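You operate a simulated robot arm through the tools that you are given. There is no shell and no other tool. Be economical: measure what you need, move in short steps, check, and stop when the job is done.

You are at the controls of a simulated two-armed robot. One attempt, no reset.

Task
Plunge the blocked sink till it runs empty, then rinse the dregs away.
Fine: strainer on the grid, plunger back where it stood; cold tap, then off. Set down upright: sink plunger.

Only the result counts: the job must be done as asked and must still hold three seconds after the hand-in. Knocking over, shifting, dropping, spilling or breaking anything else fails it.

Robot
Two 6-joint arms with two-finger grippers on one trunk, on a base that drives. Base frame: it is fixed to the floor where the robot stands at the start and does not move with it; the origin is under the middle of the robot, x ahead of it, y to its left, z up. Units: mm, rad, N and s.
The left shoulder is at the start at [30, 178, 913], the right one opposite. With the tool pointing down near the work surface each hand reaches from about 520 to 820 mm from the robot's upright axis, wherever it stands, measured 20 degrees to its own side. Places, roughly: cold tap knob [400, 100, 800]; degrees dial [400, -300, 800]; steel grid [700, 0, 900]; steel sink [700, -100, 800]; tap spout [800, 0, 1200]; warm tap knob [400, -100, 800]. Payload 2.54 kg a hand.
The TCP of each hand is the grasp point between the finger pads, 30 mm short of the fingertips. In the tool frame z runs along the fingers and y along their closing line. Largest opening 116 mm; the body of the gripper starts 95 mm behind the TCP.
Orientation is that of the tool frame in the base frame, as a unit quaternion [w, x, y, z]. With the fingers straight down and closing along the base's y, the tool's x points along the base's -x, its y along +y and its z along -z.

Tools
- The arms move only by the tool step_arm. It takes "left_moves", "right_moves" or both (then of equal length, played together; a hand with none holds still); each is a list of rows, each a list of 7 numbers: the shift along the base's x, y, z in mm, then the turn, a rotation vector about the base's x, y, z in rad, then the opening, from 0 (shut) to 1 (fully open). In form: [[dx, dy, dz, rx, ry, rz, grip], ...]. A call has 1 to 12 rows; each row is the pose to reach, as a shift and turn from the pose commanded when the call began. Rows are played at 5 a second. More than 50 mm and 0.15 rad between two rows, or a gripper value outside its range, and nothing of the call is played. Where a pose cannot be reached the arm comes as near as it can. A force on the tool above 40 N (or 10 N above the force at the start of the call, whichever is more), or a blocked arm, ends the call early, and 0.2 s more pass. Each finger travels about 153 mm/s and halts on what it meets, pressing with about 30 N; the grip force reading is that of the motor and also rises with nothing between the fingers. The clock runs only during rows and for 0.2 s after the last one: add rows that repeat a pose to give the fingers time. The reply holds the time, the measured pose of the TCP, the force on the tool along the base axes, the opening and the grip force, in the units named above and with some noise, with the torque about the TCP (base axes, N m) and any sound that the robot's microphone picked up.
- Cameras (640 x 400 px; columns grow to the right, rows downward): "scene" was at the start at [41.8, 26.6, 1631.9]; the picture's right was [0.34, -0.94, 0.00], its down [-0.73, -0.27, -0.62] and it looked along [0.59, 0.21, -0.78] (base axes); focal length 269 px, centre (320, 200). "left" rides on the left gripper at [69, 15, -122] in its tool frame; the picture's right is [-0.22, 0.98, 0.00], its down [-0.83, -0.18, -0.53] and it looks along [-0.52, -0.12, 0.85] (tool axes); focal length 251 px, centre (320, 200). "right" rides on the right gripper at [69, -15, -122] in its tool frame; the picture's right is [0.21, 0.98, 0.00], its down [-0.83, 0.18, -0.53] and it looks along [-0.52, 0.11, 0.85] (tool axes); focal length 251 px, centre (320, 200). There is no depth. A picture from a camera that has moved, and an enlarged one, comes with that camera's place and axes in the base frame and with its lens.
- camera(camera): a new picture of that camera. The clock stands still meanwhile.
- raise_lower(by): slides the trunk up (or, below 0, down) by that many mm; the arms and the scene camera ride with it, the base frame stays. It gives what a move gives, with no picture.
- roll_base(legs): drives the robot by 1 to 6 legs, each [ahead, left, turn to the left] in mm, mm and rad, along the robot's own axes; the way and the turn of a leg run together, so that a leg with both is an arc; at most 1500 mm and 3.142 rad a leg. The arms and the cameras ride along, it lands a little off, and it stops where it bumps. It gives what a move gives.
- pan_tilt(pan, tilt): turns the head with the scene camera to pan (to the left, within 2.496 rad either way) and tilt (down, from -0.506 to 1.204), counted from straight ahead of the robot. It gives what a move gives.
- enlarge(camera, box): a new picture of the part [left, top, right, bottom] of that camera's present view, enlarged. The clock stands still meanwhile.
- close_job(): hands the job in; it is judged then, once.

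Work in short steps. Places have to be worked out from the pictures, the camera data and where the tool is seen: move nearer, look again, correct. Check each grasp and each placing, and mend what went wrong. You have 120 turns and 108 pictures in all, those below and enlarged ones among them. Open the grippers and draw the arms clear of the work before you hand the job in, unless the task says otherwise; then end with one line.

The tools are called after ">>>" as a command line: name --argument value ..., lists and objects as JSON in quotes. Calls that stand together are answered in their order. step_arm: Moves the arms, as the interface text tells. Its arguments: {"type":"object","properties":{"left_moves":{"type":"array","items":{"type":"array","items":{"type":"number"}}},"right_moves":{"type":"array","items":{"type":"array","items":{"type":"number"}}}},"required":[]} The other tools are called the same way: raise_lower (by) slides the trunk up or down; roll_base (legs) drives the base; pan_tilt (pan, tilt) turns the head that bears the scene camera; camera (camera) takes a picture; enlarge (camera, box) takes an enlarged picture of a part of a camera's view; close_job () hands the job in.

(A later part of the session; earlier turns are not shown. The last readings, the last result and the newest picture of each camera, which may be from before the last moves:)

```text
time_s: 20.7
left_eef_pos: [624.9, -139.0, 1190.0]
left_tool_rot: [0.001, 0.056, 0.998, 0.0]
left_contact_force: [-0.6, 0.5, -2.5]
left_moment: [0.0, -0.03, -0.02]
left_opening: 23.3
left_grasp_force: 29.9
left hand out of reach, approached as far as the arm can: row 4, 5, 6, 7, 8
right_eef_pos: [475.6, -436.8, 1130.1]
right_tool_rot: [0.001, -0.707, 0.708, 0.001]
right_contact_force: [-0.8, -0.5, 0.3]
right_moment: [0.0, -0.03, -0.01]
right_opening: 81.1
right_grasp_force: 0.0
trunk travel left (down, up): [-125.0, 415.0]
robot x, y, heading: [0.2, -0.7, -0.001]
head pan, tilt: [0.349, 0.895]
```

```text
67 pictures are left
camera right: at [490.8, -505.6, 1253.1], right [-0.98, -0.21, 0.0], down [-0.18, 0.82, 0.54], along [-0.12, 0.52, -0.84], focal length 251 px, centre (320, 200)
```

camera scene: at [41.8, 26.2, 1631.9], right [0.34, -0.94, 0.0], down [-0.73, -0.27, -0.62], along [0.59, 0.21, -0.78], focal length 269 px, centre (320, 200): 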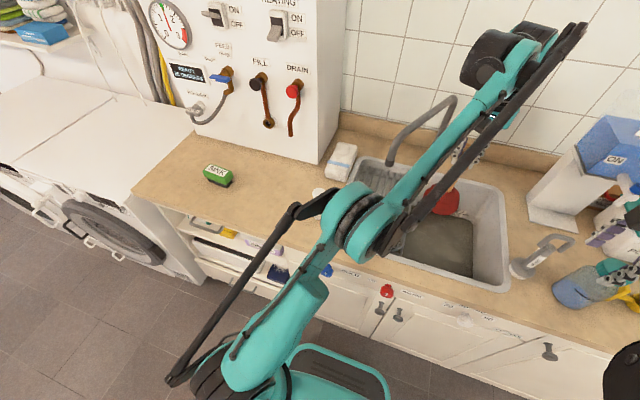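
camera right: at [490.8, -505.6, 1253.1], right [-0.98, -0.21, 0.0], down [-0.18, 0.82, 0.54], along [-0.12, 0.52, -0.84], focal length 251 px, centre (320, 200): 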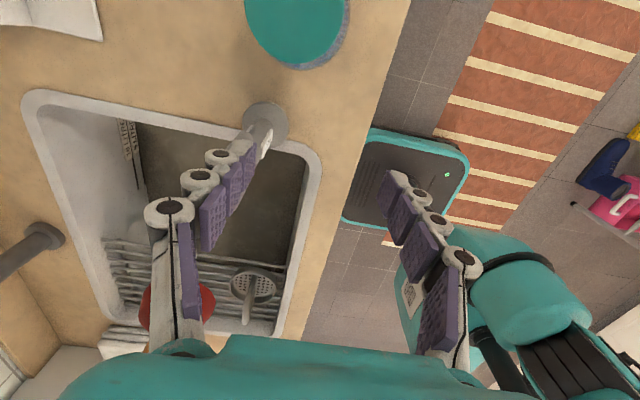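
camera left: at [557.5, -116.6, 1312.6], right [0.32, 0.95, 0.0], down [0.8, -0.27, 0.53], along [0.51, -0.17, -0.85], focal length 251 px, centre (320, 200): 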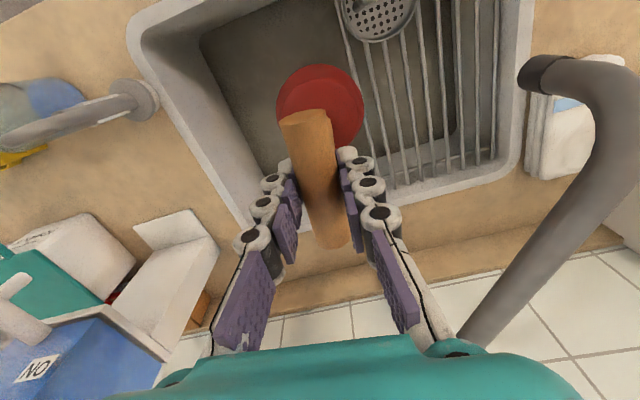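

The left hand is out of reach forward at this height, but lower it reaches further. I back off a little in x, and check what the commanded pose is.

>>> step_arm --left_moves '[[-20, -5, -20, 0, 0, 0, 0], [-40, -5, -40, 0, 0, 0, 0]]'

```text
time_s: 21.3
left_eef_pos: [585.6, -142.6, 1150.9]
left_tool_rot: [0.0, 0.054, 0.999, 0.0]
left_contact_force: [0.4, 0.8, -2.5]
left_moment: [-0.04, 0.0, 0.03]
left_opening: 22.9
left_grasp_force: 29.8
right_eef_pos: [476.9, -435.4, 1131.2]
right_tool_rot: [0.0, -0.707, 0.707, 0.001]
right_contact_force: [-0.4, 0.3, 0.4]
right_moment: [-0.02, 0.02, 0.02]
right_opening: 81.1
right_grasp_force: 0.0
trunk travel left (down, up): [-125.0, 415.0]
robot x, y, heading: [-0.9, 3.0, -0.003]
head pan, tilt: [0.349, 0.895]
```

Now at (586, -143). I go to (605, -162, 1105), cup bottom just above the rim, and look.

>>> step_arm --left_moves '[[10, -10, -23, 0, 0, 0, 0], [20, -20, -46, 0, 0, 0, 0]]'

>>> camera --camera "left"

>>> camera --camera "scene"

>>> camera --camera "right"

```text
time_s: 21.9
left_eef_pos: [606.4, -164.0, 1104.7]
left_tool_rot: [0.001, 0.056, 0.998, 0.0]
left_contact_force: [0.1, 0.2, -2.5]
left_moment: [0.07, 0.0, -0.02]
left_opening: 22.9
left_grasp_force: 29.8
right_eef_pos: [476.3, -435.8, 1129.9]
right_tool_rot: [0.0, 0.707, -0.707, -0.001]
right_contact_force: [-0.1, -0.3, 0.0]
right_moment: [0.03, -0.01, -0.03]
right_opening: 81.2
right_grasp_force: 0.0
trunk travel left (down, up): [-125.0, 415.0]
robot x, y, heading: [2.7, -0.2, -0.005]
head pan, tilt: [0.349, 0.895]
```

```text
66 pictures are left
camera left: at [537.7, -141.2, 1226.1], right [0.32, 0.95, 0.0], down [0.8, -0.27, 0.53], along [0.51, -0.17, -0.85], focal length 251 px, centre (320, 200)
```

left: 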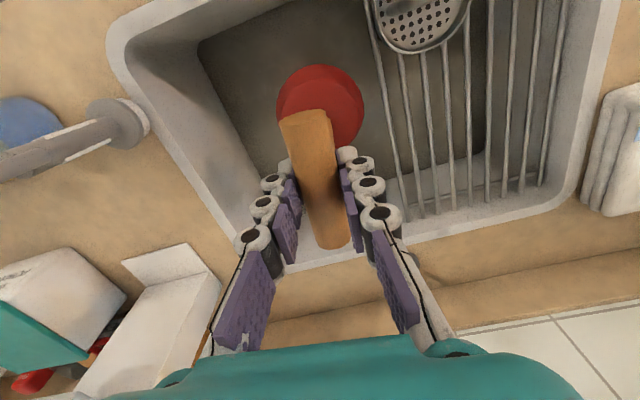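

```text
65 pictures are left
camera scene: at [42.7, 25.9, 1631.9], right [0.34, -0.94, 0.0], down [-0.73, -0.27, -0.62], along [0.59, 0.21, -0.78], focal length 269 px, centre (320, 200)
```

scene: 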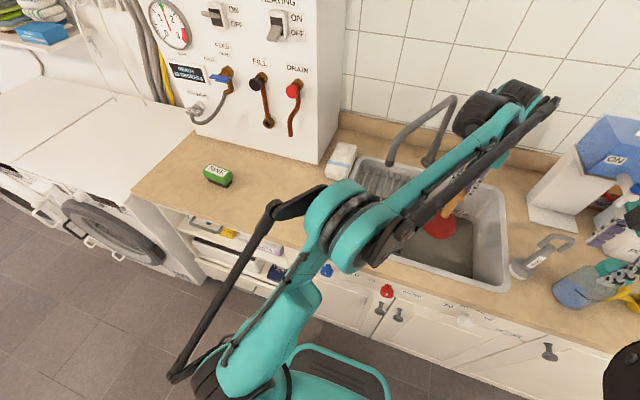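

```text
64 pictures are left
camera right: at [491.5, -505.8, 1252.7], right [-0.98, -0.21, 0.0], down [-0.18, 0.82, 0.54], along [-0.12, 0.52, -0.84], focal length 251 px, centre (320, 200)
```

right: 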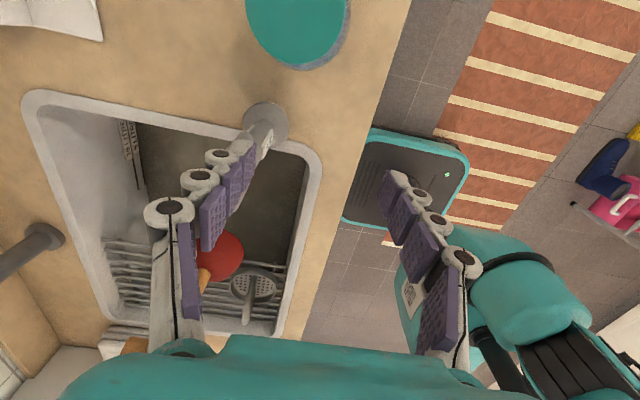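

Cup is over the open part of the basin, right of the grid. I lower it into the basin.

>>> step_arm --left_moves '[[0, 0, -40, 0, 0, 0, 0], [5, 0, -80, 0, 0, 0, 0], [15, 0, -110, 0, 0, 0, 0], [30, 0, -120, 0, 0, 0, 0], [50, 0, -125, 0, 0, 0, 0]]'

>>> camera --camera "left"

>>> camera --camera "scene"

>>> enlarge --camera "right" --box '[20, 80, 340, 360]'

```text
time_s: 23.1
left_eef_pos: [657.8, -163.2, 980.4]
left_tool_rot: [0.0, 0.055, 0.999, 0.0]
left_contact_force: [0.7, 0.8, -2.1]
left_moment: [0.01, 0.01, 0.01]
left_opening: 22.9
left_grasp_force: 30.2
right_eef_pos: [476.6, -435.2, 1129.2]
right_tool_rot: [0.0, -0.707, 0.707, 0.002]
right_contact_force: [0.6, -0.3, -0.4]
right_moment: [0.0, 0.01, -0.02]
right_opening: 81.0
right_grasp_force: 0.3
trunk travel left (down, up): [-125.0, 415.0]
robot x, y, heading: [1.4, -3.2, -0.0]
head pan, tilt: [0.349, 0.895]
```

```text
63 pictures are left
camera left: at [589.1, -140.9, 1101.8], right [0.32, 0.95, 0.0], down [0.8, -0.27, 0.53], along [0.51, -0.17, -0.85], focal length 251 px, centre (320, 200)
```

left: 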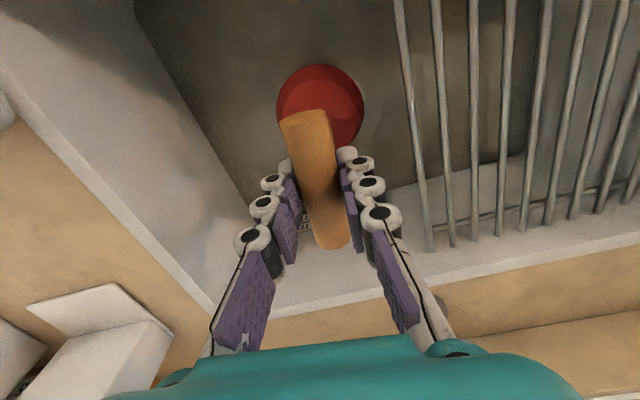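

```text
62 pictures are left
camera scene: at [43.4, 26.1, 1631.9], right [0.34, -0.94, 0.0], down [-0.73, -0.27, -0.62], along [0.59, 0.21, -0.78], focal length 269 px, centre (320, 200)
```

scene: 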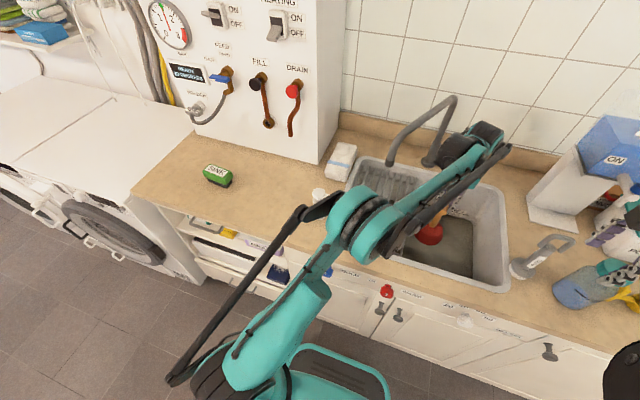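

```text
1.43 times, centred on (180, 220) of right
camera zoom: at [492.0, -505.7, 1252.5], right [-0.98, -0.21, 0.0], down [-0.18, 0.82, 0.54], along [-0.12, 0.52, -0.84], focal length 359 px, centre (520, 171)
```

zoom: 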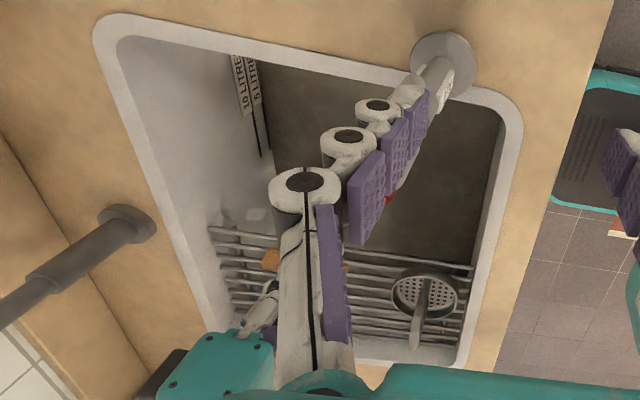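

The cup is inside the basin (bottom ≈ 779). I slide it under the grid edge to the drain axis (660, -118) at z 955, then look.

>>> step_arm --left_moves '[[1, 0, -20, 0, 0, 0, 0], [2, 15, -25, 0, 0, 0, 0], [2, 30, -25, 0, 0, 0, 0], [2, 45, -25, 0, 0, 0, 0]]'

>>> camera --camera "left"

>>> enlarge --camera "scene" --box '[320, 80, 540, 300]'

```text
time_s: 24.1
left_eef_pos: [658.6, -118.3, 956.1]
left_tool_rot: [0.001, 0.055, 0.998, 0.001]
left_contact_force: [0.3, -0.1, -2.1]
left_moment: [-0.01, 0.04, 0.0]
left_opening: 23.0
left_grasp_force: 29.8
right_eef_pos: [475.5, -435.0, 1131.1]
right_tool_rot: [0.001, -0.707, 0.707, 0.0]
right_contact_force: [0.1, 0.5, 0.4]
right_moment: [-0.01, 0.0, -0.01]
right_opening: 81.2
right_grasp_force: 0.0
trunk travel left (down, up): [-125.0, 415.0]
robot x, y, heading: [0.4, -0.5, -0.002]
head pan, tilt: [0.349, 0.895]
```

```text
60 pictures are left
camera left: at [590.2, -95.5, 1077.7], right [0.32, 0.95, 0.0], down [0.8, -0.27, 0.53], along [0.51, -0.17, -0.84], focal length 251 px, centre (320, 200)
```

left: 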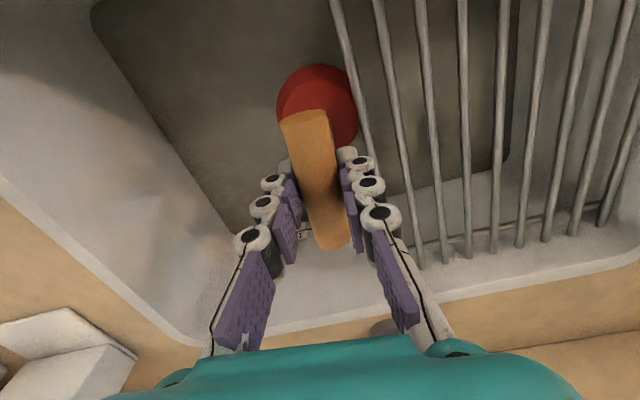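

```text
1.82 times, centred on (430, 190) of scene
camera zoom: at [42.0, 26.9, 1631.9], right [0.34, -0.94, 0.0], down [-0.73, -0.27, -0.62], along [0.59, 0.21, -0.78], focal length 489 px, centre (120, 218)
```

zoom: 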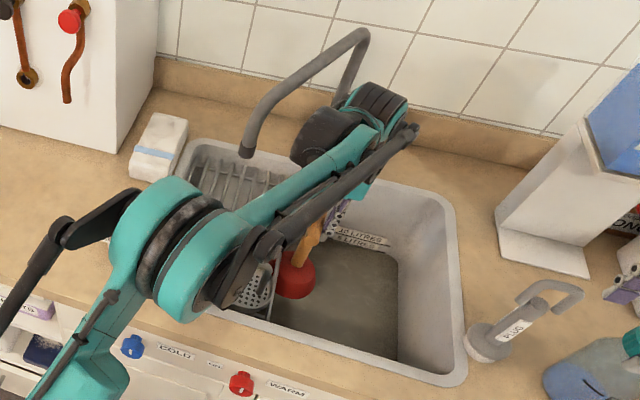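

Positioned over the drain. I lower slowly until contact.

>>> step_arm --left_moves '[[1, 0, -6, 0, 0, 0, 0], [1, 0, -12, 0, 0, 0, 0], [1, 0, -18, 0, 0, 0, 0], [1, 0, -23, 0, 0, 0, 0]]'

```text
time_s: 25.1
left_eef_pos: [659.1, -118.2, 932.2]
left_tool_rot: [0.0, 0.055, 0.999, 0.0]
left_contact_force: [-0.5, -0.6, -3.4]
left_moment: [0.0, 0.01, 0.01]
left_opening: 22.9
left_grasp_force: 29.8
right_eef_pos: [476.2, -437.1, 1131.2]
right_tool_rot: [0.0, 0.707, -0.707, -0.001]
right_contact_force: [-1.1, 0.8, -0.8]
right_moment: [0.01, 0.02, 0.0]
right_opening: 80.7
right_grasp_force: 0.0
trunk travel left (down, up): [-125.0, 415.0]
robot x, y, heading: [-0.1, 2.1, -0.001]
head pan, tilt: [0.349, 0.895]
```

No contact yet at 932; continue.

>>> step_arm --left_moves '[[0, 0, -5, 0, 0, 0, 0], [0, 0, -10, 0, 0, 0, 0], [0, 0, -15, 0, 0, 0, 0], [0, 0, -20, 0, 0, 0, 0]]'

```text
time_s: 26.1
left_eef_pos: [658.7, -118.0, 912.8]
left_tool_rot: [0.0, 0.055, 0.998, 0.0]
left_contact_force: [0.2, -0.5, -2.9]
left_moment: [0.01, -0.02, -0.02]
left_opening: 22.8
left_grasp_force: 29.9
right_eef_pos: [476.7, -435.7, 1130.9]
right_tool_rot: [0.0, 0.707, -0.707, -0.001]
right_contact_force: [-1.1, 0.0, -0.1]
right_moment: [-0.02, 0.02, -0.03]
right_opening: 81.5
right_grasp_force: 0.0
trunk travel left (down, up): [-125.0, 415.0]
robot x, y, heading: [-5.7, 0.2, 0.002]
head pan, tilt: [0.349, 0.895]
```

Still free; the floor is lower than I thought. Check the view, then continue.

>>> camera --camera "left"

>>> enlarge --camera "scene" --box '[380, 150, 500, 280]'

```text
58 pictures are left
camera left: at [591.1, -96.0, 1034.1], right [0.32, 0.95, 0.0], down [0.8, -0.27, 0.53], along [0.51, -0.17, -0.85], focal length 251 px, centre (320, 200)
```

left: 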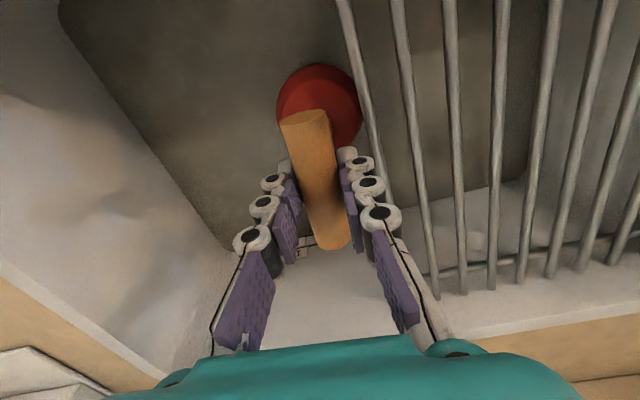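

```text
3.08 times, centred on (440, 215) of scene
camera zoom: at [42.3, 26.3, 1631.9], right [0.34, -0.94, 0.0], down [-0.73, -0.27, -0.62], along [0.59, 0.21, -0.78], focal length 827 px, centre (-49, 154)
```

zoom: 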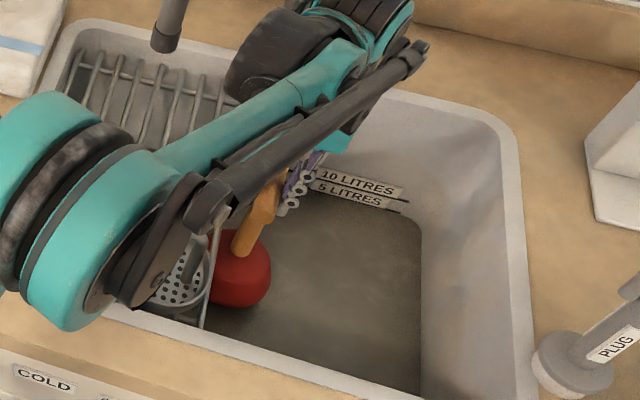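

Elbow and forearm are well above the strainer (~1100 mm). I continue lowering in 5 mm steps.

>>> step_arm --left_moves '[[0, -1, -5, 0, 0, 0, 0], [0, -1, -10, 0, 0, 0, 0], [0, -1, -15, 0, 0, 0, 0], [0, -1, -20, 0, 0, 0, 0]]'

```text
time_s: 27.1
left_eef_pos: [660.0, -119.0, 893.2]
left_tool_rot: [0.0, 0.056, 0.998, 0.0]
left_contact_force: [0.5, 0.4, -2.3]
left_moment: [0.0, 0.06, 0.02]
left_opening: 23.1
left_grasp_force: 29.6
right_eef_pos: [476.3, -435.7, 1131.5]
right_tool_rot: [0.0, -0.707, 0.707, 0.001]
right_contact_force: [0.5, -0.8, -0.2]
right_moment: [0.0, 0.02, 0.01]
right_opening: 81.4
right_grasp_force: 0.0
trunk travel left (down, up): [-125.0, 415.0]
robot x, y, heading: [0.7, 0.1, 0.002]
head pan, tilt: [0.349, 0.895]
```

Still free. Continue carefully in 4 mm steps.

>>> step_arm --left_moves '[[0, -1, -4, 0, 0, 0, 0], [0, -1, -8, 0, 0, 0, 0], [0, -1, -12, 0, 0, 0, 0], [0, -1, -16, 0, 0, 0, 0]]'

>>> camera --camera "left"

```text
time_s: 28.1
left_eef_pos: [657.7, -119.9, 876.8]
left_tool_rot: [0.0, 0.056, 0.998, -0.001]
left_contact_force: [0.2, 0.6, -3.1]
left_moment: [-0.02, 0.02, -0.02]
left_opening: 23.1
left_grasp_force: 30.3
right_eef_pos: [476.2, -436.3, 1129.9]
right_tool_rot: [0.0, -0.707, 0.707, 0.001]
right_contact_force: [0.4, -0.7, -0.6]
right_moment: [0.02, -0.01, -0.02]
right_opening: 81.1
right_grasp_force: 0.0
trunk travel left (down, up): [-125.0, 415.0]
robot x, y, heading: [-3.5, 1.4, -0.003]
head pan, tilt: [0.349, 0.895]
```

```text
56 pictures are left
camera left: at [591.1, -98.2, 998.5], right [0.32, 0.95, 0.0], down [0.8, -0.27, 0.53], along [0.51, -0.17, -0.85], focal length 251 px, centre (320, 200)
```

left: 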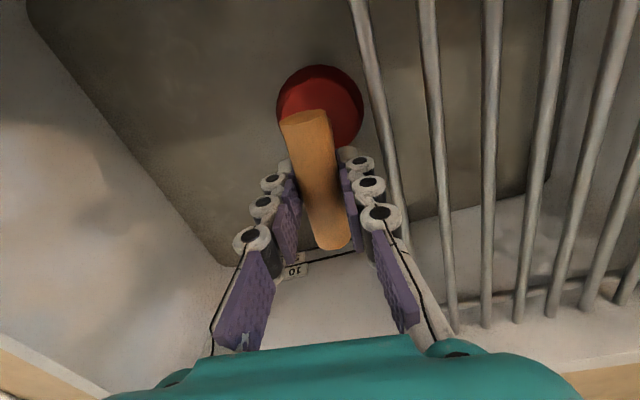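

No contact still. Re-deriving from the lifted-strainer pictures, its disc was ~14 mm further to -y than my grip, so the drain is at about (662, -133). I shift there (also gains grid clearance) and lower on.

>>> step_arm --left_moves '[[2, -7, 0, 0, 0, 0, 0], [4, -13, 0, 0, 0, 0, 0], [4, -13, -5, 0, 0, 0, 0], [4, -13, -10, 0, 0, 0, 0], [4, -13, -15, 0, 0, 0, 0], [4, -13, -20, 0, 0, 0, 0]]'

>>> camera --camera "left"

```text
time_s: 29.5
left_eef_pos: [661.7, -133.4, 859.5]
left_tool_rot: [0.002, 0.055, 0.998, 0.0]
left_contact_force: [8.5, -2.6, 37.5]
left_moment: [0.0, 0.01, 0.04]
left_opening: 23.4
left_grasp_force: 30.8
right_eef_pos: [473.1, -435.5, 1132.6]
right_tool_rot: [-0.002, 0.707, -0.707, 0.0]
right_contact_force: [-0.6, 0.6, 0.0]
right_moment: [-0.04, 0.0, -0.01]
right_opening: 80.8
right_grasp_force: 0.1
trunk travel left (down, up): [-125.0, 415.0]
robot x, y, heading: [0.3, 1.0, -0.003]
head pan, tilt: [0.349, 0.895]
```

```text
55 pictures are left
camera left: at [594.1, -110.7, 981.4], right [0.32, 0.95, 0.0], down [0.8, -0.27, 0.54], along [0.51, -0.17, -0.84], focal length 251 px, centre (320, 200)
```

left: 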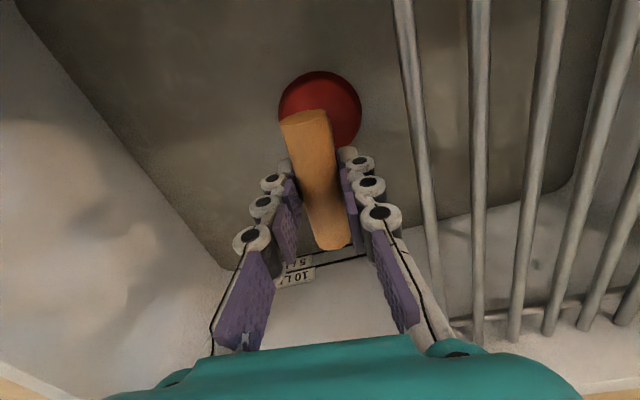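

Contact: 37 N at z 859.5, cup on the floor over the drain. Now I plunge: strokes of about 14 mm.

>>> step_arm --left_moves '[[0, 0, 14, 0, 0, 0, 0], [0, 0, 0, 0, 0, 0, 0], [0, 0, 14, 0, 0, 0, 0], [0, 0, 0, 0, 0, 0, 0], [0, 0, 14, 0, 0, 0, 0], [0, 0, 0, 0, 0, 0, 0], [0, 0, 14, 0, 0, 0, 0]]'

>>> camera --camera "left"

```text
time_s: 31.1
left_eef_pos: [661.9, -132.5, 870.6]
left_tool_rot: [0.001, 0.055, 0.998, -0.001]
left_contact_force: [0.1, -0.8, -2.5]
left_moment: [0.0, -0.01, 0.01]
left_opening: 23.0
left_grasp_force: 29.9
right_eef_pos: [475.2, -436.2, 1129.4]
right_tool_rot: [0.0, -0.707, 0.707, 0.0]
right_contact_force: [0.0, 0.2, -0.4]
right_moment: [-0.01, 0.0, -0.06]
right_opening: 81.2
right_grasp_force: 0.0
trunk travel left (down, up): [-125.0, 415.0]
robot x, y, heading: [1.8, 3.5, 0.002]
head pan, tilt: [0.349, 0.895]
```

```text
54 pictures are left
camera left: at [594.6, -110.8, 992.1], right [0.32, 0.95, 0.0], down [0.8, -0.27, 0.53], along [0.51, -0.17, -0.84], focal length 251 px, centre (320, 200)
```

left: 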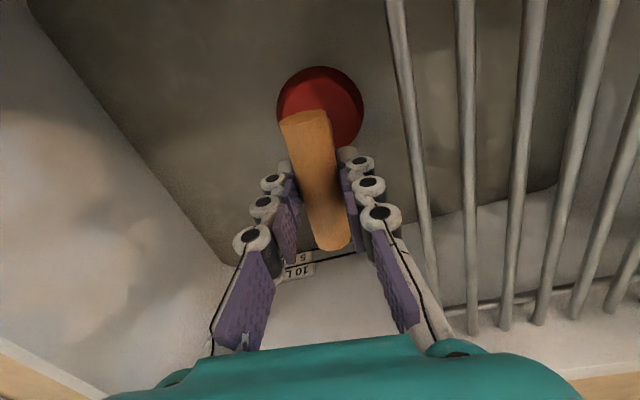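

No sound yet. I try longer, fuller strokes (30 mm) ending pressed down.

>>> step_arm --left_moves '[[0, 0, -14, 0, 0, 0, 0], [0, 0, -14, 0, 0, 0, 0], [0, 0, 16, 0, 0, 0, 0], [0, 0, 16, 0, 0, 0, 0], [0, 0, -14, 0, 0, 0, 0], [0, 0, -14, 0, 0, 0, 0], [0, 0, 16, 0, 0, 0, 0], [0, 0, 16, 0, 0, 0, 0], [0, 0, -14, 0, 0, 0, 0], [0, 0, -14, 0, 0, 0, 0]]'

>>> camera --camera "left"

>>> enlarge --camera "scene" --box '[380, 150, 500, 280]'

```text
time_s: 33.3
left_eef_pos: [662.4, -133.9, 857.1]
left_tool_rot: [0.002, 0.055, 0.998, 0.0]
left_contact_force: [7.8, -1.4, 25.3]
left_moment: [-0.03, -0.12, -0.01]
left_opening: 23.3
left_grasp_force: 30.3
right_eef_pos: [475.7, -435.9, 1132.2]
right_tool_rot: [-0.001, 0.707, -0.707, -0.001]
right_contact_force: [0.1, -1.0, -0.8]
right_moment: [0.02, -0.03, 0.0]
right_opening: 81.1
right_grasp_force: 0.0
trunk travel left (down, up): [-125.0, 415.0]
robot x, y, heading: [0.6, -1.3, 0.005]
head pan, tilt: [0.349, 0.895]
```

```text
53 pictures are left
camera left: at [594.2, -111.0, 979.7], right [0.32, 0.95, 0.0], down [0.8, -0.27, 0.54], along [0.51, -0.17, -0.84], focal length 251 px, centre (320, 200)
```

left: 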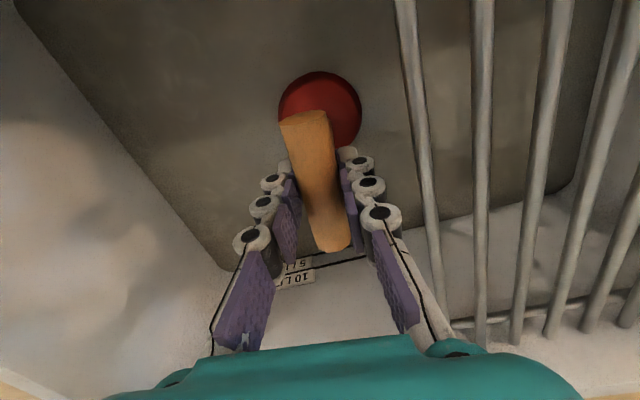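

```text
3.08 times, centred on (440, 215) of scene
camera zoom: at [40.6, 26.5, 1632.3], right [0.34, -0.94, 0.0], down [-0.73, -0.27, -0.63], along [0.59, 0.21, -0.78], focal length 827 px, centre (-49, 154)
```

zoom: 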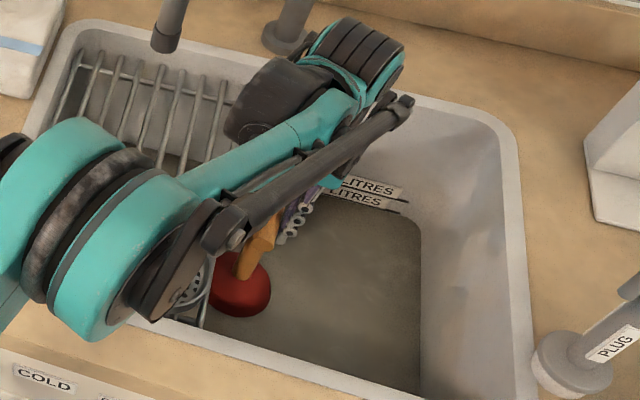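

I compare the water level from the right camera with the earlier view.

>>> enlarge --camera "right" --box '[20, 80, 340, 360]'

```text
1.43 times, centred on (180, 220) of right
camera zoom: at [489.9, -505.4, 1254.0], right [-0.98, -0.21, 0.0], down [-0.18, 0.82, 0.54], along [-0.11, 0.52, -0.84], focal length 359 px, centre (520, 171)
```

zoom: 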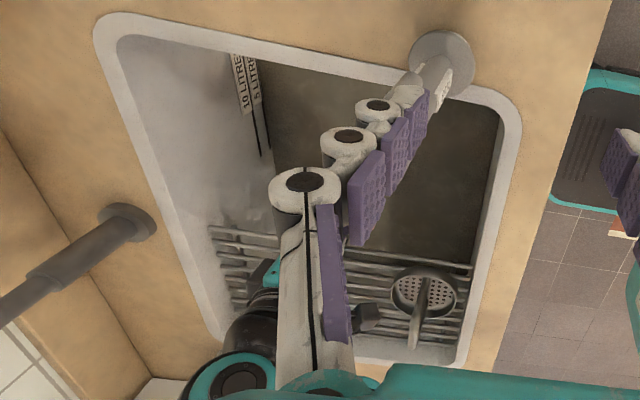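

The level is unchanged. Rechecking the close-up views of the seated strainer puts the drain nearer y≈-122, so I lift slightly, shift to there and test the contact.

>>> step_arm --left_moves '[[0, 0, 15, 0, 0, 0, 0], [-1, 6, 18, 0, 0, 0, 0], [-1, 12, 18, 0, 0, 0, 0], [-1, 12, 10, 0, 0, 0, 0], [-1, 12, 5, 0, 0, 0, 0], [-1, 12, 1, 0, 0, 0, 0], [-1, 12, 1, 0, 0, 0, 0]]'

```text
time_s: 34.9
left_eef_pos: [661.5, -120.4, 857.9]
left_tool_rot: [0.0, 0.056, 0.998, 0.0]
left_contact_force: [0.7, 0.0, 0.9]
left_moment: [0.05, 0.04, 0.0]
left_opening: 22.8
left_grasp_force: 29.9
right_eef_pos: [476.5, -436.2, 1129.8]
right_tool_rot: [0.0, -0.707, 0.707, 0.0]
right_contact_force: [0.8, -0.6, 0.4]
right_moment: [0.04, 0.03, -0.01]
right_opening: 81.3
right_grasp_force: 0.0
trunk travel left (down, up): [-125.0, 415.0]
robot x, y, heading: [-1.4, 0.4, -0.003]
head pan, tilt: [0.349, 0.895]
```

Here it only just touches at 858. I press further in small steps to feel the compression.

>>> step_arm --left_moves '[[0, 0, -3, 0, 0, 0, 0], [0, 0, -6, 0, 0, 0, 0], [0, 0, -9, 0, 0, 0, 0], [0, 0, -12, 0, 0, 0, 0]]'

```text
time_s: 35.5
left_eef_pos: [660.7, -121.1, 857.4]
left_tool_rot: [0.002, 0.054, 0.999, 0.0]
left_contact_force: [-1.1, 0.4, 18.8]
left_moment: [0.1, 0.78, -0.04]
left_opening: 23.1
left_grasp_force: 30.4
right_eef_pos: [474.9, -434.5, 1131.6]
right_tool_rot: [0.0, 0.707, -0.707, 0.0]
right_contact_force: [-0.2, -0.4, -0.6]
right_moment: [-0.03, 0.02, -0.01]
right_opening: 81.1
right_grasp_force: 0.1
trunk travel left (down, up): [-125.0, 415.0]
robot x, y, heading: [0.1, 4.4, 0.001]
head pan, tilt: [0.349, 0.895]
stopped in row 2 (left hand): the force on the tool passed its limit at 41 N (the readings are from after the stop); the commanded pose is now the measured one
```

It's a rigid stop at ~857. Now several 30 mm strokes here, bottoming lightly.

>>> step_arm --left_moves '[[0, 0, 30, 0, 0, 0, 0], [0, 0, 1, 0, 0, 0, 0], [0, 0, 30, 0, 0, 0, 0], [0, 0, 1, 0, 0, 0, 0], [0, 0, 30, 0, 0, 0, 0], [0, 0, 1, 0, 0, 0, 0], [0, 0, 30, 0, 0, 0, 0], [0, 0, 1, 0, 0, 0, 0], [0, 0, 30, 0, 0, 0, 0], [0, 0, 1, 0, 0, 0, 0], [0, 0, 1, 0, 0, 0, 0]]'

>>> enlarge --camera "right" --box '[20, 80, 340, 360]'

>>> camera --camera "left"

```text
time_s: 37.9
left_eef_pos: [662.0, -121.1, 856.7]
left_tool_rot: [0.003, 0.055, 0.998, 0.0]
left_contact_force: [-1.2, 0.2, 11.9]
left_moment: [0.03, -0.07, 0.01]
left_opening: 23.2
left_grasp_force: 29.9
right_eef_pos: [476.2, -435.6, 1130.3]
right_tool_rot: [0.001, -0.707, 0.707, 0.0]
right_contact_force: [-0.1, -0.2, -0.4]
right_moment: [-0.03, 0.02, -0.02]
right_opening: 81.0
right_grasp_force: 0.2
trunk travel left (down, up): [-125.0, 415.0]
robot x, y, heading: [1.3, 2.4, -0.003]
head pan, tilt: [0.349, 0.895]
```

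```text
1.43 times, centred on (180, 220) of right
camera zoom: at [490.4, -505.4, 1253.6], right [-0.98, -0.21, 0.0], down [-0.18, 0.82, 0.54], along [-0.11, 0.52, -0.84], focal length 359 px, centre (520, 171)
```

zoom: 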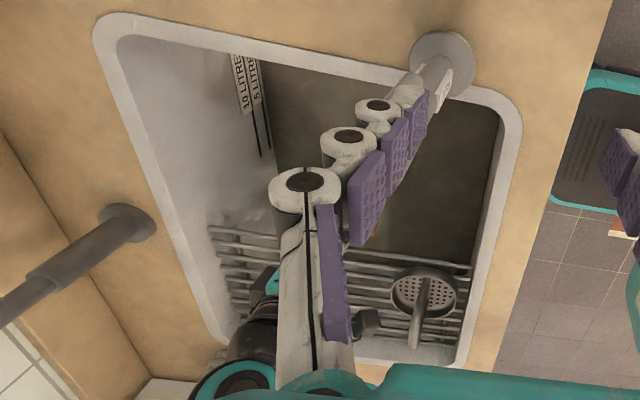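

```text
49 pictures are left
camera left: at [594.0, -98.4, 979.0], right [0.32, 0.95, 0.0], down [0.8, -0.27, 0.54], along [0.51, -0.17, -0.84], focal length 251 px, centre (320, 200)
```

left: 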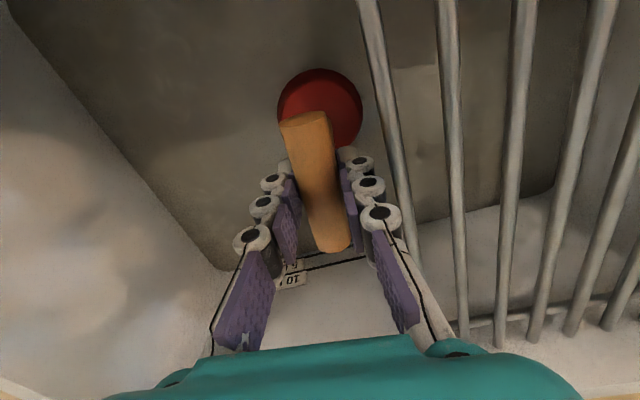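

Re-analysis: the handle's -y leg biased my centre estimate; the +y bar end (-81) and bar length (57) put the drain at about (660, -110), which also matches the basin's centre. My fingers would hit the grid there, so I'll set the plunger down at y≈-155 in the basin, then regrasp the bar by its ends with the gripper turned 90°.

>>> step_arm --left_moves '[[0, 0, 20, 0, 0, 0, 0], [0, -17, 20, 0, 0, 0, 0], [0, -34, 20, 0, 0, 0, 0], [0, -34, 12, 0, 0, 0, 0], [0, -34, 7, 0, 0, 0, 0], [0, -34, 4, 0, 0, 0, 0], [0, -34, 2, 0, 0, 0, 0]]'

```text
time_s: 39.5
left_eef_pos: [663.2, -155.3, 857.4]
left_tool_rot: [0.002, 0.055, 0.998, 0.0]
left_contact_force: [0.1, 0.1, -2.9]
left_moment: [-0.02, 0.01, -0.01]
left_opening: 23.0
left_grasp_force: 29.3
right_eef_pos: [475.8, -436.0, 1130.1]
right_tool_rot: [0.0, 0.707, -0.707, -0.001]
right_contact_force: [-1.0, 0.0, -0.5]
right_moment: [0.0, -0.02, 0.01]
right_opening: 81.0
right_grasp_force: 0.0
trunk travel left (down, up): [-125.0, 415.0]
robot x, y, heading: [1.3, 0.8, 0.002]
head pan, tilt: [0.349, 0.895]
```

Not touching yet here; lower in 2 mm steps.

>>> step_arm --left_moves '[[0, 0, -2, 0, 0, 0, 0], [0, 0, -3.5, 0, 0, 0, 0], [0, 0, -5, 0, 0, 0, 0], [0, 0, -6, 0, 0, 0, 0]]'

```text
time_s: 40.2
left_eef_pos: [662.3, -155.9, 857.1]
left_tool_rot: [0.003, 0.055, 0.998, -0.001]
left_contact_force: [-1.0, 0.7, 18.3]
left_moment: [0.1, 0.69, 0.02]
left_opening: 23.1
left_grasp_force: 30.2
right_eef_pos: [475.2, -435.0, 1130.5]
right_tool_rot: [0.001, -0.707, 0.707, 0.002]
right_contact_force: [0.2, -0.4, 0.3]
right_moment: [0.02, -0.04, -0.02]
right_opening: 81.2
right_grasp_force: 0.1
trunk travel left (down, up): [-125.0, 415.0]
robot x, y, heading: [-0.5, 0.8, -0.003]
head pan, tilt: [0.349, 0.895]
stopped in row 3 (left hand): the force on the tool passed its limit at 41 N (the readings are from after the stop); the commanded pose is now the measured one
```

Floor is flat, contact at ~856. I open partly and check it stands.

>>> step_arm --left_moves '[[0, 0, 1, 0, 0, 0, 0], [0, 0, 1, 0, 0, 0, 0.25], [0, 0, 1, 0, 0, 0, 0.3], [0, 0, 1, 0, 0, 0, 0.45], [0, 0, 1, 0, 0, 0, 0.45]]'

>>> camera --camera "left"

```text
time_s: 41.4
left_eef_pos: [663.6, -155.9, 857.4]
left_tool_rot: [0.004, 0.055, 0.999, -0.001]
left_contact_force: [0.3, -0.5, 0.7]
left_moment: [-0.02, -0.01, -0.01]
left_opening: 52.0
left_grasp_force: 0.1
right_eef_pos: [475.5, -435.6, 1130.7]
right_tool_rot: [0.001, 0.707, -0.707, -0.001]
right_contact_force: [-0.4, -0.1, -1.0]
right_moment: [-0.03, -0.01, 0.02]
right_opening: 81.0
right_grasp_force: 0.1
trunk travel left (down, up): [-125.0, 415.0]
robot x, y, heading: [1.8, -4.6, 0.001]
head pan, tilt: [0.349, 0.895]
```

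```text
48 pictures are left
camera left: at [595.1, -133.1, 977.8], right [0.32, 0.95, 0.0], down [0.8, -0.27, 0.54], along [0.51, -0.17, -0.84], focal length 251 px, centre (320, 200)
```

left: 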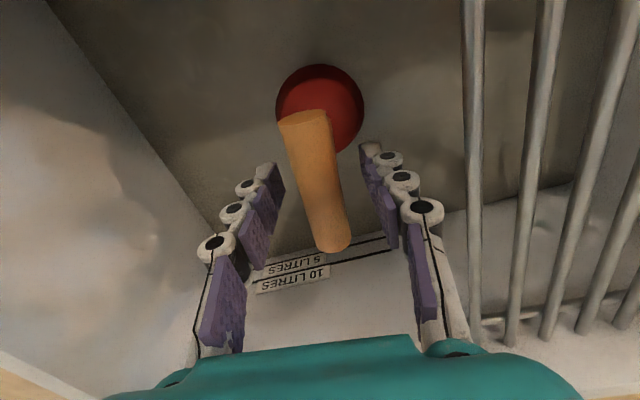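

It stands. I rise 115 mm and turn the gripper +90° (camera to the -y side, away from the spout).

>>> step_arm --left_moves '[[0, 0, 40, 0, 0, 0, 0.45], [0, 0, 80, 0, 0, 0, 0.45], [0, 0, 115, 0, 0, 0, 0.6]]'

>>> step_arm --left_moves '[[0, 0, 0, 0, 0, 0.14, 0.8], [0, 0, 0, 0, 0, 0.28, 1], [0, 0, 0, 0, 0, 0.42, 1], [0, 0, 0, 0, 0, 0.56, 1], [0, 0, 0, 0, 0, 0.7, 1], [0, 0, 0, 0, 0, 0.84, 1], [0, 0, 0, 0, 0, 0.98, 1], [0, 0, 0, 0, 0, 1.12, 1], [0, 0, 0, 0, 0, 1.26, 1], [0, 0, 0, 0, 0, 1.4, 1], [0, 0, 0, 0, 0, 1.54, 1], [0, 0, 0, 0, 0, 1.571, 1]]'

>>> camera --camera "left"

>>> camera --camera "scene"

```text
time_s: 42.2
left_eef_pos: [664.4, -155.5, 972.6]
left_tool_rot: [0.003, 0.055, 0.998, -0.001]
left_contact_force: [0.3, 0.5, -0.1]
left_moment: [-0.02, -0.03, 0.02]
left_opening: 69.6
left_grasp_force: 0.1
right_eef_pos: [475.5, -436.5, 1130.6]
right_tool_rot: [0.0, -0.707, 0.707, 0.0]
right_contact_force: [0.6, 0.0, 0.5]
right_moment: [-0.03, 0.0, 0.02]
right_opening: 81.2
right_grasp_force: 0.0
trunk travel left (down, up): [-125.0, 415.0]
robot x, y, heading: [2.2, 2.8, 0.003]
head pan, tilt: [0.349, 0.895]
```

```text
time_s: 44.8
left_eef_pos: [662.1, -155.4, 972.1]
left_tool_rot: [0.002, -0.668, 0.744, 0.002]
left_contact_force: [-1.3, -0.3, -0.8]
left_moment: [0.01, 0.03, -0.01]
left_opening: 116.1
left_grasp_force: 0.0
right_eef_pos: [476.2, -436.1, 1130.4]
right_tool_rot: [0.0, 0.707, -0.707, 0.0]
right_contact_force: [0.1, 0.7, 0.7]
right_moment: [-0.01, -0.02, 0.0]
right_opening: 81.4
right_grasp_force: 0.1
trunk travel left (down, up): [-125.0, 415.0]
robot x, y, heading: [4.5, 1.7, 0.006]
head pan, tilt: [0.349, 0.895]
```

```text
47 pictures are left
camera left: at [639.8, -223.7, 1092.9], right [-0.95, 0.32, 0.0], down [0.27, 0.8, 0.54], along [0.17, 0.51, -0.84], focal length 251 px, centre (320, 200)
```

left: 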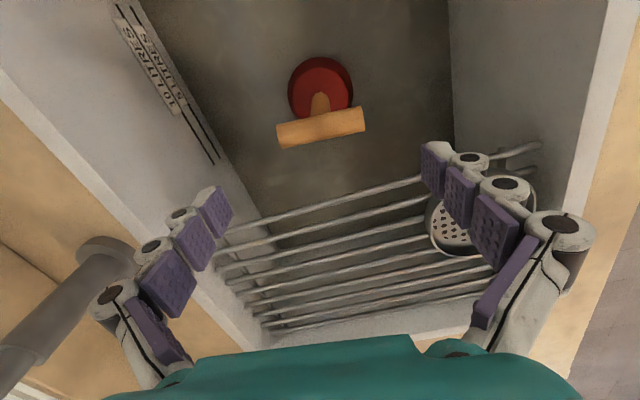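

```text
46 pictures are left
camera scene: at [42.2, 26.3, 1631.9], right [0.34, -0.94, 0.0], down [-0.73, -0.27, -0.62], along [0.59, 0.21, -0.78], focal length 269 px, centre (320, 200)
```

scene: 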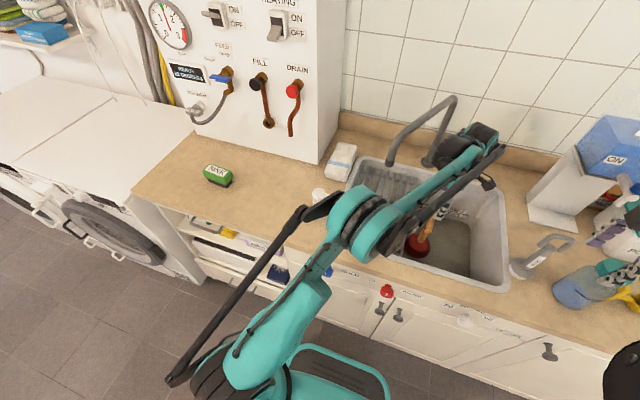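

The bar is centred at (662, -154.5) and lies along the closing line, ~88 mm long. I descend straddling its ends and close.

>>> step_arm --left_moves '[[0, 1, -40, 0, 0, 0, 1], [0, 1, -80, 0, 0, 0, 1], [0, 1, -117, 0, 0, 0, 1], [0, 1, -117, 0, 0, 0, 0.85], [0, 1, -117, 0, 0, 0, 0.7], [0, 1, -117, 0, 0, 0, 0.6], [0, 1, -117, 0, 0, 0, 0.6]]'

>>> camera --camera "left"

```text
time_s: 46.4
left_eef_pos: [661.7, -153.9, 855.7]
left_tool_rot: [0.004, -0.667, 0.745, 0.002]
left_contact_force: [-0.2, -0.2, 0.1]
left_moment: [-0.01, -0.03, -0.01]
left_opening: 102.1
left_grasp_force: 29.9
right_eef_pos: [477.2, -435.8, 1130.9]
right_tool_rot: [0.001, -0.707, 0.707, 0.001]
right_contact_force: [0.1, 0.2, 0.2]
right_moment: [0.0, 0.04, 0.04]
right_opening: 81.1
right_grasp_force: 0.1
trunk travel left (down, up): [-125.0, 415.0]
robot x, y, heading: [-1.7, 0.3, -0.001]
head pan, tilt: [0.349, 0.895]
```

```text
45 pictures are left
camera left: at [639.3, -222.2, 976.5], right [-0.95, 0.32, 0.0], down [0.27, 0.8, 0.54], along [0.17, 0.51, -0.84], focal length 251 px, centre (320, 200)
```

left: 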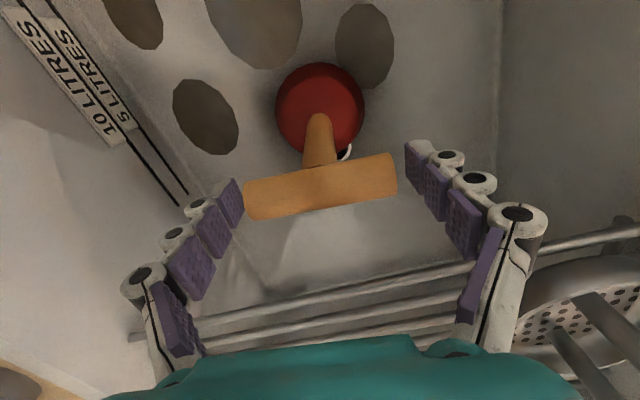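

The sink has run empty: the floor shows brown dregs and the drain ring. I have the T-bar by its ends (102 mm), so I now lift the plunger out along the way it came in.

>>> step_arm --left_moves '[[0, -2, 30, 0, 0, 0, 0.6], [0, -5, 70, 0, 0, 0, 0.6], [-5, -8, 110, 0, 0, 0, 0.6], [-15, -10, 150, 0, 0, 0, 0.6], [-30, -10, 190, 0, 0, 0, 0.6], [-50, -10, 230, 0, 0, 0, 0.6], [-65, -5, 265, 0, 0, 0, 0.6]]'

>>> camera --camera "left"

>>> camera --camera "scene"

```text
time_s: 48.0
left_eef_pos: [596.9, -159.7, 1120.4]
left_tool_rot: [0.004, -0.667, 0.745, 0.002]
left_contact_force: [-0.8, 0.6, -2.6]
left_moment: [0.0, -0.04, 0.01]
left_opening: 101.8
left_grasp_force: 29.9
right_eef_pos: [475.5, -435.3, 1130.7]
right_tool_rot: [-0.001, 0.708, -0.706, 0.0]
right_contact_force: [0.4, -0.2, 1.1]
right_moment: [-0.02, -0.02, 0.02]
right_opening: 81.4
right_grasp_force: 0.1
trunk travel left (down, up): [-125.0, 415.0]
robot x, y, heading: [2.3, 0.5, -0.0]
head pan, tilt: [0.349, 0.895]
```

```text
44 pictures are left
camera left: at [574.1, -228.0, 1241.6], right [-0.95, 0.32, 0.0], down [0.27, 0.8, 0.54], along [0.17, 0.51, -0.84], focal length 251 px, centre (320, 200)
```

left: 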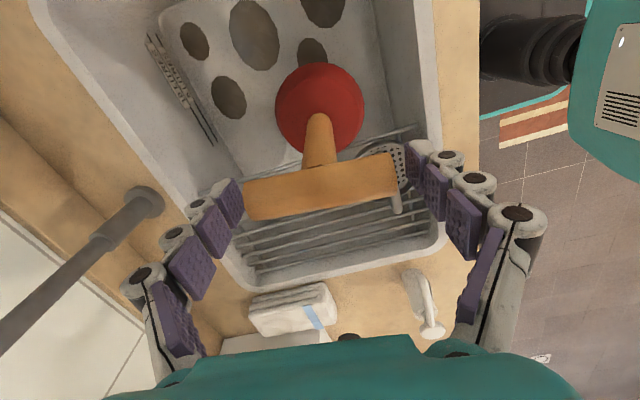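

```text
43 pictures are left
camera scene: at [41.5, 26.8, 1631.9], right [0.34, -0.94, 0.0], down [-0.73, -0.27, -0.62], along [0.59, 0.21, -0.78], focal length 269 px, centre (320, 200)
```

scene: 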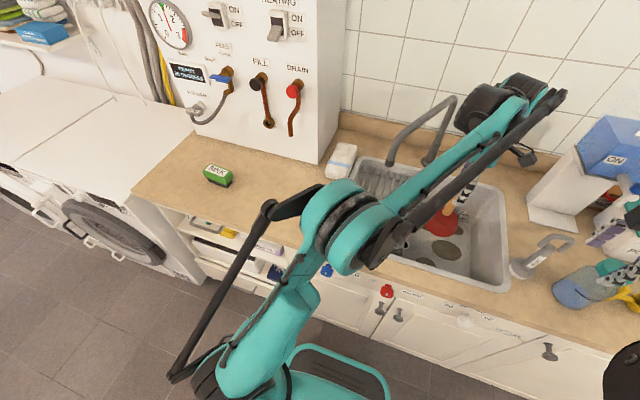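

Plunger is out and hanging straight. I carry it back over the same route, at x≈505 in front of the spout.

>>> step_arm --left_moves '[[-25, 15, 40, 0, 0, 0, 0.6], [-50, 35, 80, 0, 0, 0, 0.6], [-75, 65, 110, 0, 0, 0, 0.6], [-90, 100, 125, 0, 0, 0, 0.6], [-92, 140, 125, 0, 0, 0, 0.6], [-92, 180, 125, 0, 0, 0, 0.6], [-92, 220, 125, 0, 0, 0, 0.6], [-92, 260, 125, 0, 0, 0, 0.6], [-92, 300, 125, 0, 0, 0, 0.6], [-92, 340, 125, 0, 0, 0, 0.6], [-92, 380, 125, 0, 0, 0, 0.6], [-92, 420, 125, 0, 0, 0, 0.6]]'

>>> camera --camera "scene"

```text
refused: row 2 steps farther than a row can; nothing moved
```

```text
42 pictures are left
camera scene: at [41.5, 26.8, 1631.9], right [0.34, -0.94, 0.0], down [-0.73, -0.27, -0.62], along [0.59, 0.21, -0.78], focal length 269 px, centre (320, 200)
```

scene: 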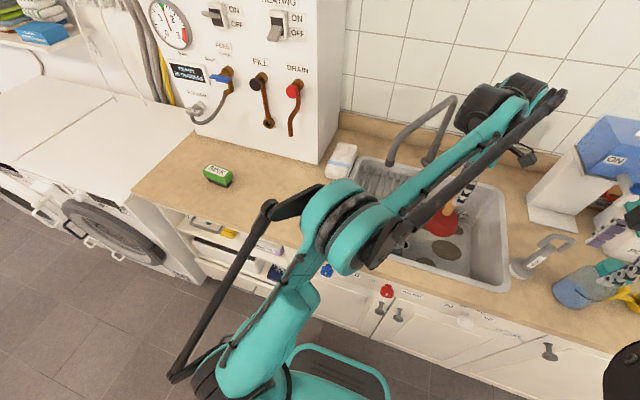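

Steps slightly too long; repeat with shorter ones.

>>> step_arm --left_moves '[[-22, 12, 35, 0, 0, 0, 0.6], [-44, 26, 70, 0, 0, 0, 0.6], [-66, 48, 100, 0, 0, 0, 0.6], [-82, 78, 120, 0, 0, 0, 0.6], [-92, 118, 125, 0, 0, 0, 0.6], [-92, 160, 125, 0, 0, 0, 0.6], [-92, 202, 125, 0, 0, 0, 0.6], [-92, 244, 125, 0, 0, 0, 0.6], [-92, 286, 125, 0, 0, 0, 0.6], [-92, 328, 125, 0, 0, 0, 0.6], [-92, 370, 125, 0, 0, 0, 0.6], [-92, 412, 125, 0, 0, 0, 0.6]]'

>>> camera --camera "scene"

```text
time_s: 50.6
left_eef_pos: [506.0, 254.5, 1245.7]
left_tool_rot: [0.003, -0.667, 0.745, 0.001]
left_contact_force: [0.1, -0.8, -2.3]
left_moment: [-0.03, 0.0, 0.0]
left_opening: 102.1
left_grasp_force: 29.6
right_eef_pos: [475.9, -435.0, 1131.3]
right_tool_rot: [0.001, -0.707, 0.707, 0.0]
right_contact_force: [-0.1, 0.5, -0.6]
right_moment: [-0.03, -0.02, 0.02]
right_opening: 81.2
right_grasp_force: 0.0
trunk travel left (down, up): [-125.0, 415.0]
robot x, y, heading: [0.9, 2.4, -0.005]
head pan, tilt: [0.349, 0.895]
```

```text
41 pictures are left
camera scene: at [42.5, 27.9, 1631.9], right [0.34, -0.94, 0.0], down [-0.73, -0.27, -0.62], along [0.59, 0.21, -0.78], focal length 269 px, centre (320, 200)
```

scene: 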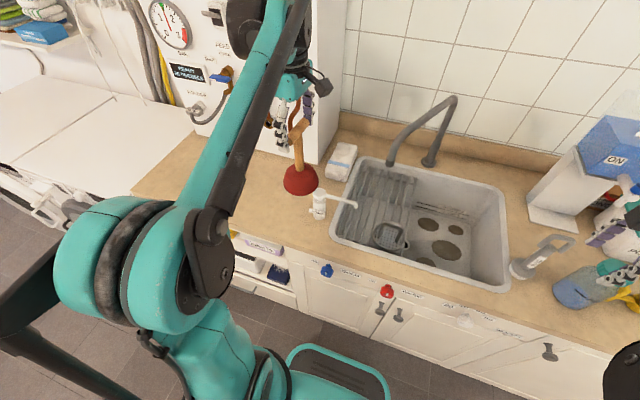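

Everything is in place behind it. I go over the plunger's original spot (559, 392) and look.

>>> step_arm --left_moves '[[10, 40, 0, 0, 0, 0, 0.6], [25, 80, 0, 0, 0, 0, 0.6], [40, 115, 0, 0, 0, 0, 0.6], [53, 137.5, -10, 0, 0, 0, 0.6], [53, 137.5, -55, 0, 0, 0, 0.6], [53, 137.5, -100, 0, 0, 0, 0.6], [53, 137.5, -130, 0, 0, 0, 0.6]]'

>>> camera --camera "left"

>>> enlarge --camera "scene" --box '[200, 100, 360, 230]'

```text
time_s: 52.2
left_eef_pos: [561.1, 390.8, 1112.5]
left_tool_rot: [0.003, -0.667, 0.745, 0.002]
left_contact_force: [0.8, 0.4, -3.7]
left_moment: [0.0, 0.02, -0.01]
left_opening: 102.1
left_grasp_force: 30.1
right_eef_pos: [476.5, -435.1, 1130.6]
right_tool_rot: [0.0, 0.707, -0.707, -0.001]
right_contact_force: [-0.2, -0.9, -0.7]
right_moment: [0.0, -0.01, 0.02]
right_opening: 81.3
right_grasp_force: 0.1
trunk travel left (down, up): [-125.0, 415.0]
robot x, y, heading: [1.0, -3.1, 0.001]
head pan, tilt: [0.349, 0.895]
```

```text
40 pictures are left
camera left: at [537.0, 322.0, 1234.5], right [-0.95, 0.32, 0.0], down [0.27, 0.8, 0.54], along [0.17, 0.51, -0.84], focal length 251 px, centre (320, 200)
```

left: 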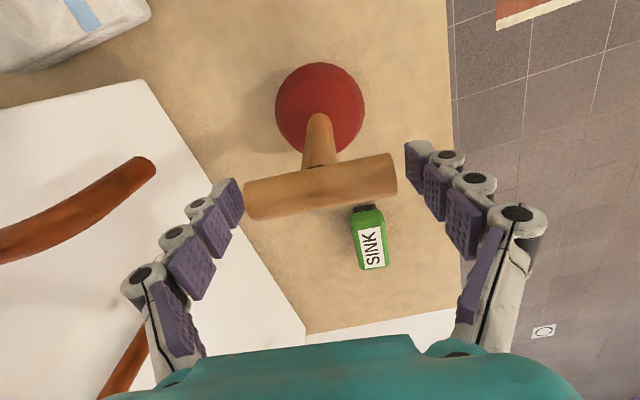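

```text
3.08 times, centred on (280, 165) of scene
camera zoom: at [42.5, 26.6, 1631.9], right [0.34, -0.94, 0.0], down [-0.73, -0.27, -0.62], along [0.59, 0.21, -0.78], focal length 827 px, centre (443, 308)
```

zoom: 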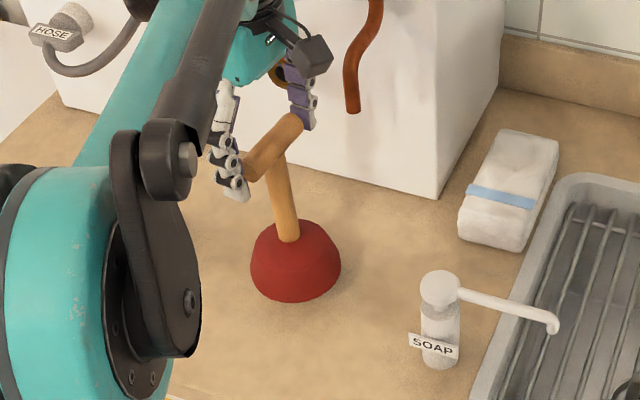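

Aligned with the old spot. I lower gently to the counter.

>>> step_arm --left_moves '[[-2, 1, -15, 0, 0, 0, 0.6], [-2, 1, -25, 0, 0, 0, 0.6], [-2, 1, -29, 0, 0, 0, 0.6], [-2, 1, -32, 0, 0, 0, 0.6], [-2, 1, -34, 0, 0, 0, 0.6], [-2, 1, -35.5, 0, 0, 0, 0.6]]'

```text
time_s: 53.6
left_eef_pos: [557.0, 390.5, 1078.9]
left_tool_rot: [0.003, -0.668, 0.744, 0.002]
left_contact_force: [-0.5, -0.3, -1.5]
left_moment: [-0.04, 0.0, 0.03]
left_opening: 101.9
left_grasp_force: 30.0
right_eef_pos: [476.7, -436.2, 1129.8]
right_tool_rot: [0.0, 0.707, -0.707, -0.001]
right_contact_force: [-0.2, -0.6, 0.2]
right_moment: [0.04, 0.01, 0.0]
right_opening: 81.2
right_grasp_force: 0.2
trunk travel left (down, up): [-125.0, 415.0]
robot x, y, heading: [-2.4, -2.4, -0.006]
head pan, tilt: [0.349, 0.895]
```

Nearly touching; 1 mm steps more, nudging 1 mm in x and y to the exact spot.

>>> step_arm --left_moves '[[1, 1, -1, 0, 0, 0, 0.6], [1, 1, -2, 0, 0, 0, 0.6], [1, 1, -2.5, 0, 0, 0, 0.6]]'

```text
time_s: 54.4
left_eef_pos: [558.6, 392.3, 1076.6]
left_tool_rot: [0.003, -0.667, 0.745, 0.003]
left_contact_force: [-0.1, 0.0, -2.7]
left_moment: [0.04, 0.0, -0.01]
left_opening: 102.1
left_grasp_force: 29.9
right_eef_pos: [476.3, -435.9, 1129.7]
right_tool_rot: [0.0, 0.707, -0.707, -0.001]
right_contact_force: [0.1, 0.6, -0.2]
right_moment: [0.02, -0.01, -0.01]
right_opening: 81.3
right_grasp_force: 0.0
trunk travel left (down, up): [-125.0, 415.0]
robot x, y, heading: [1.9, 4.2, 0.001]
head pan, tilt: [0.349, 0.895]
```

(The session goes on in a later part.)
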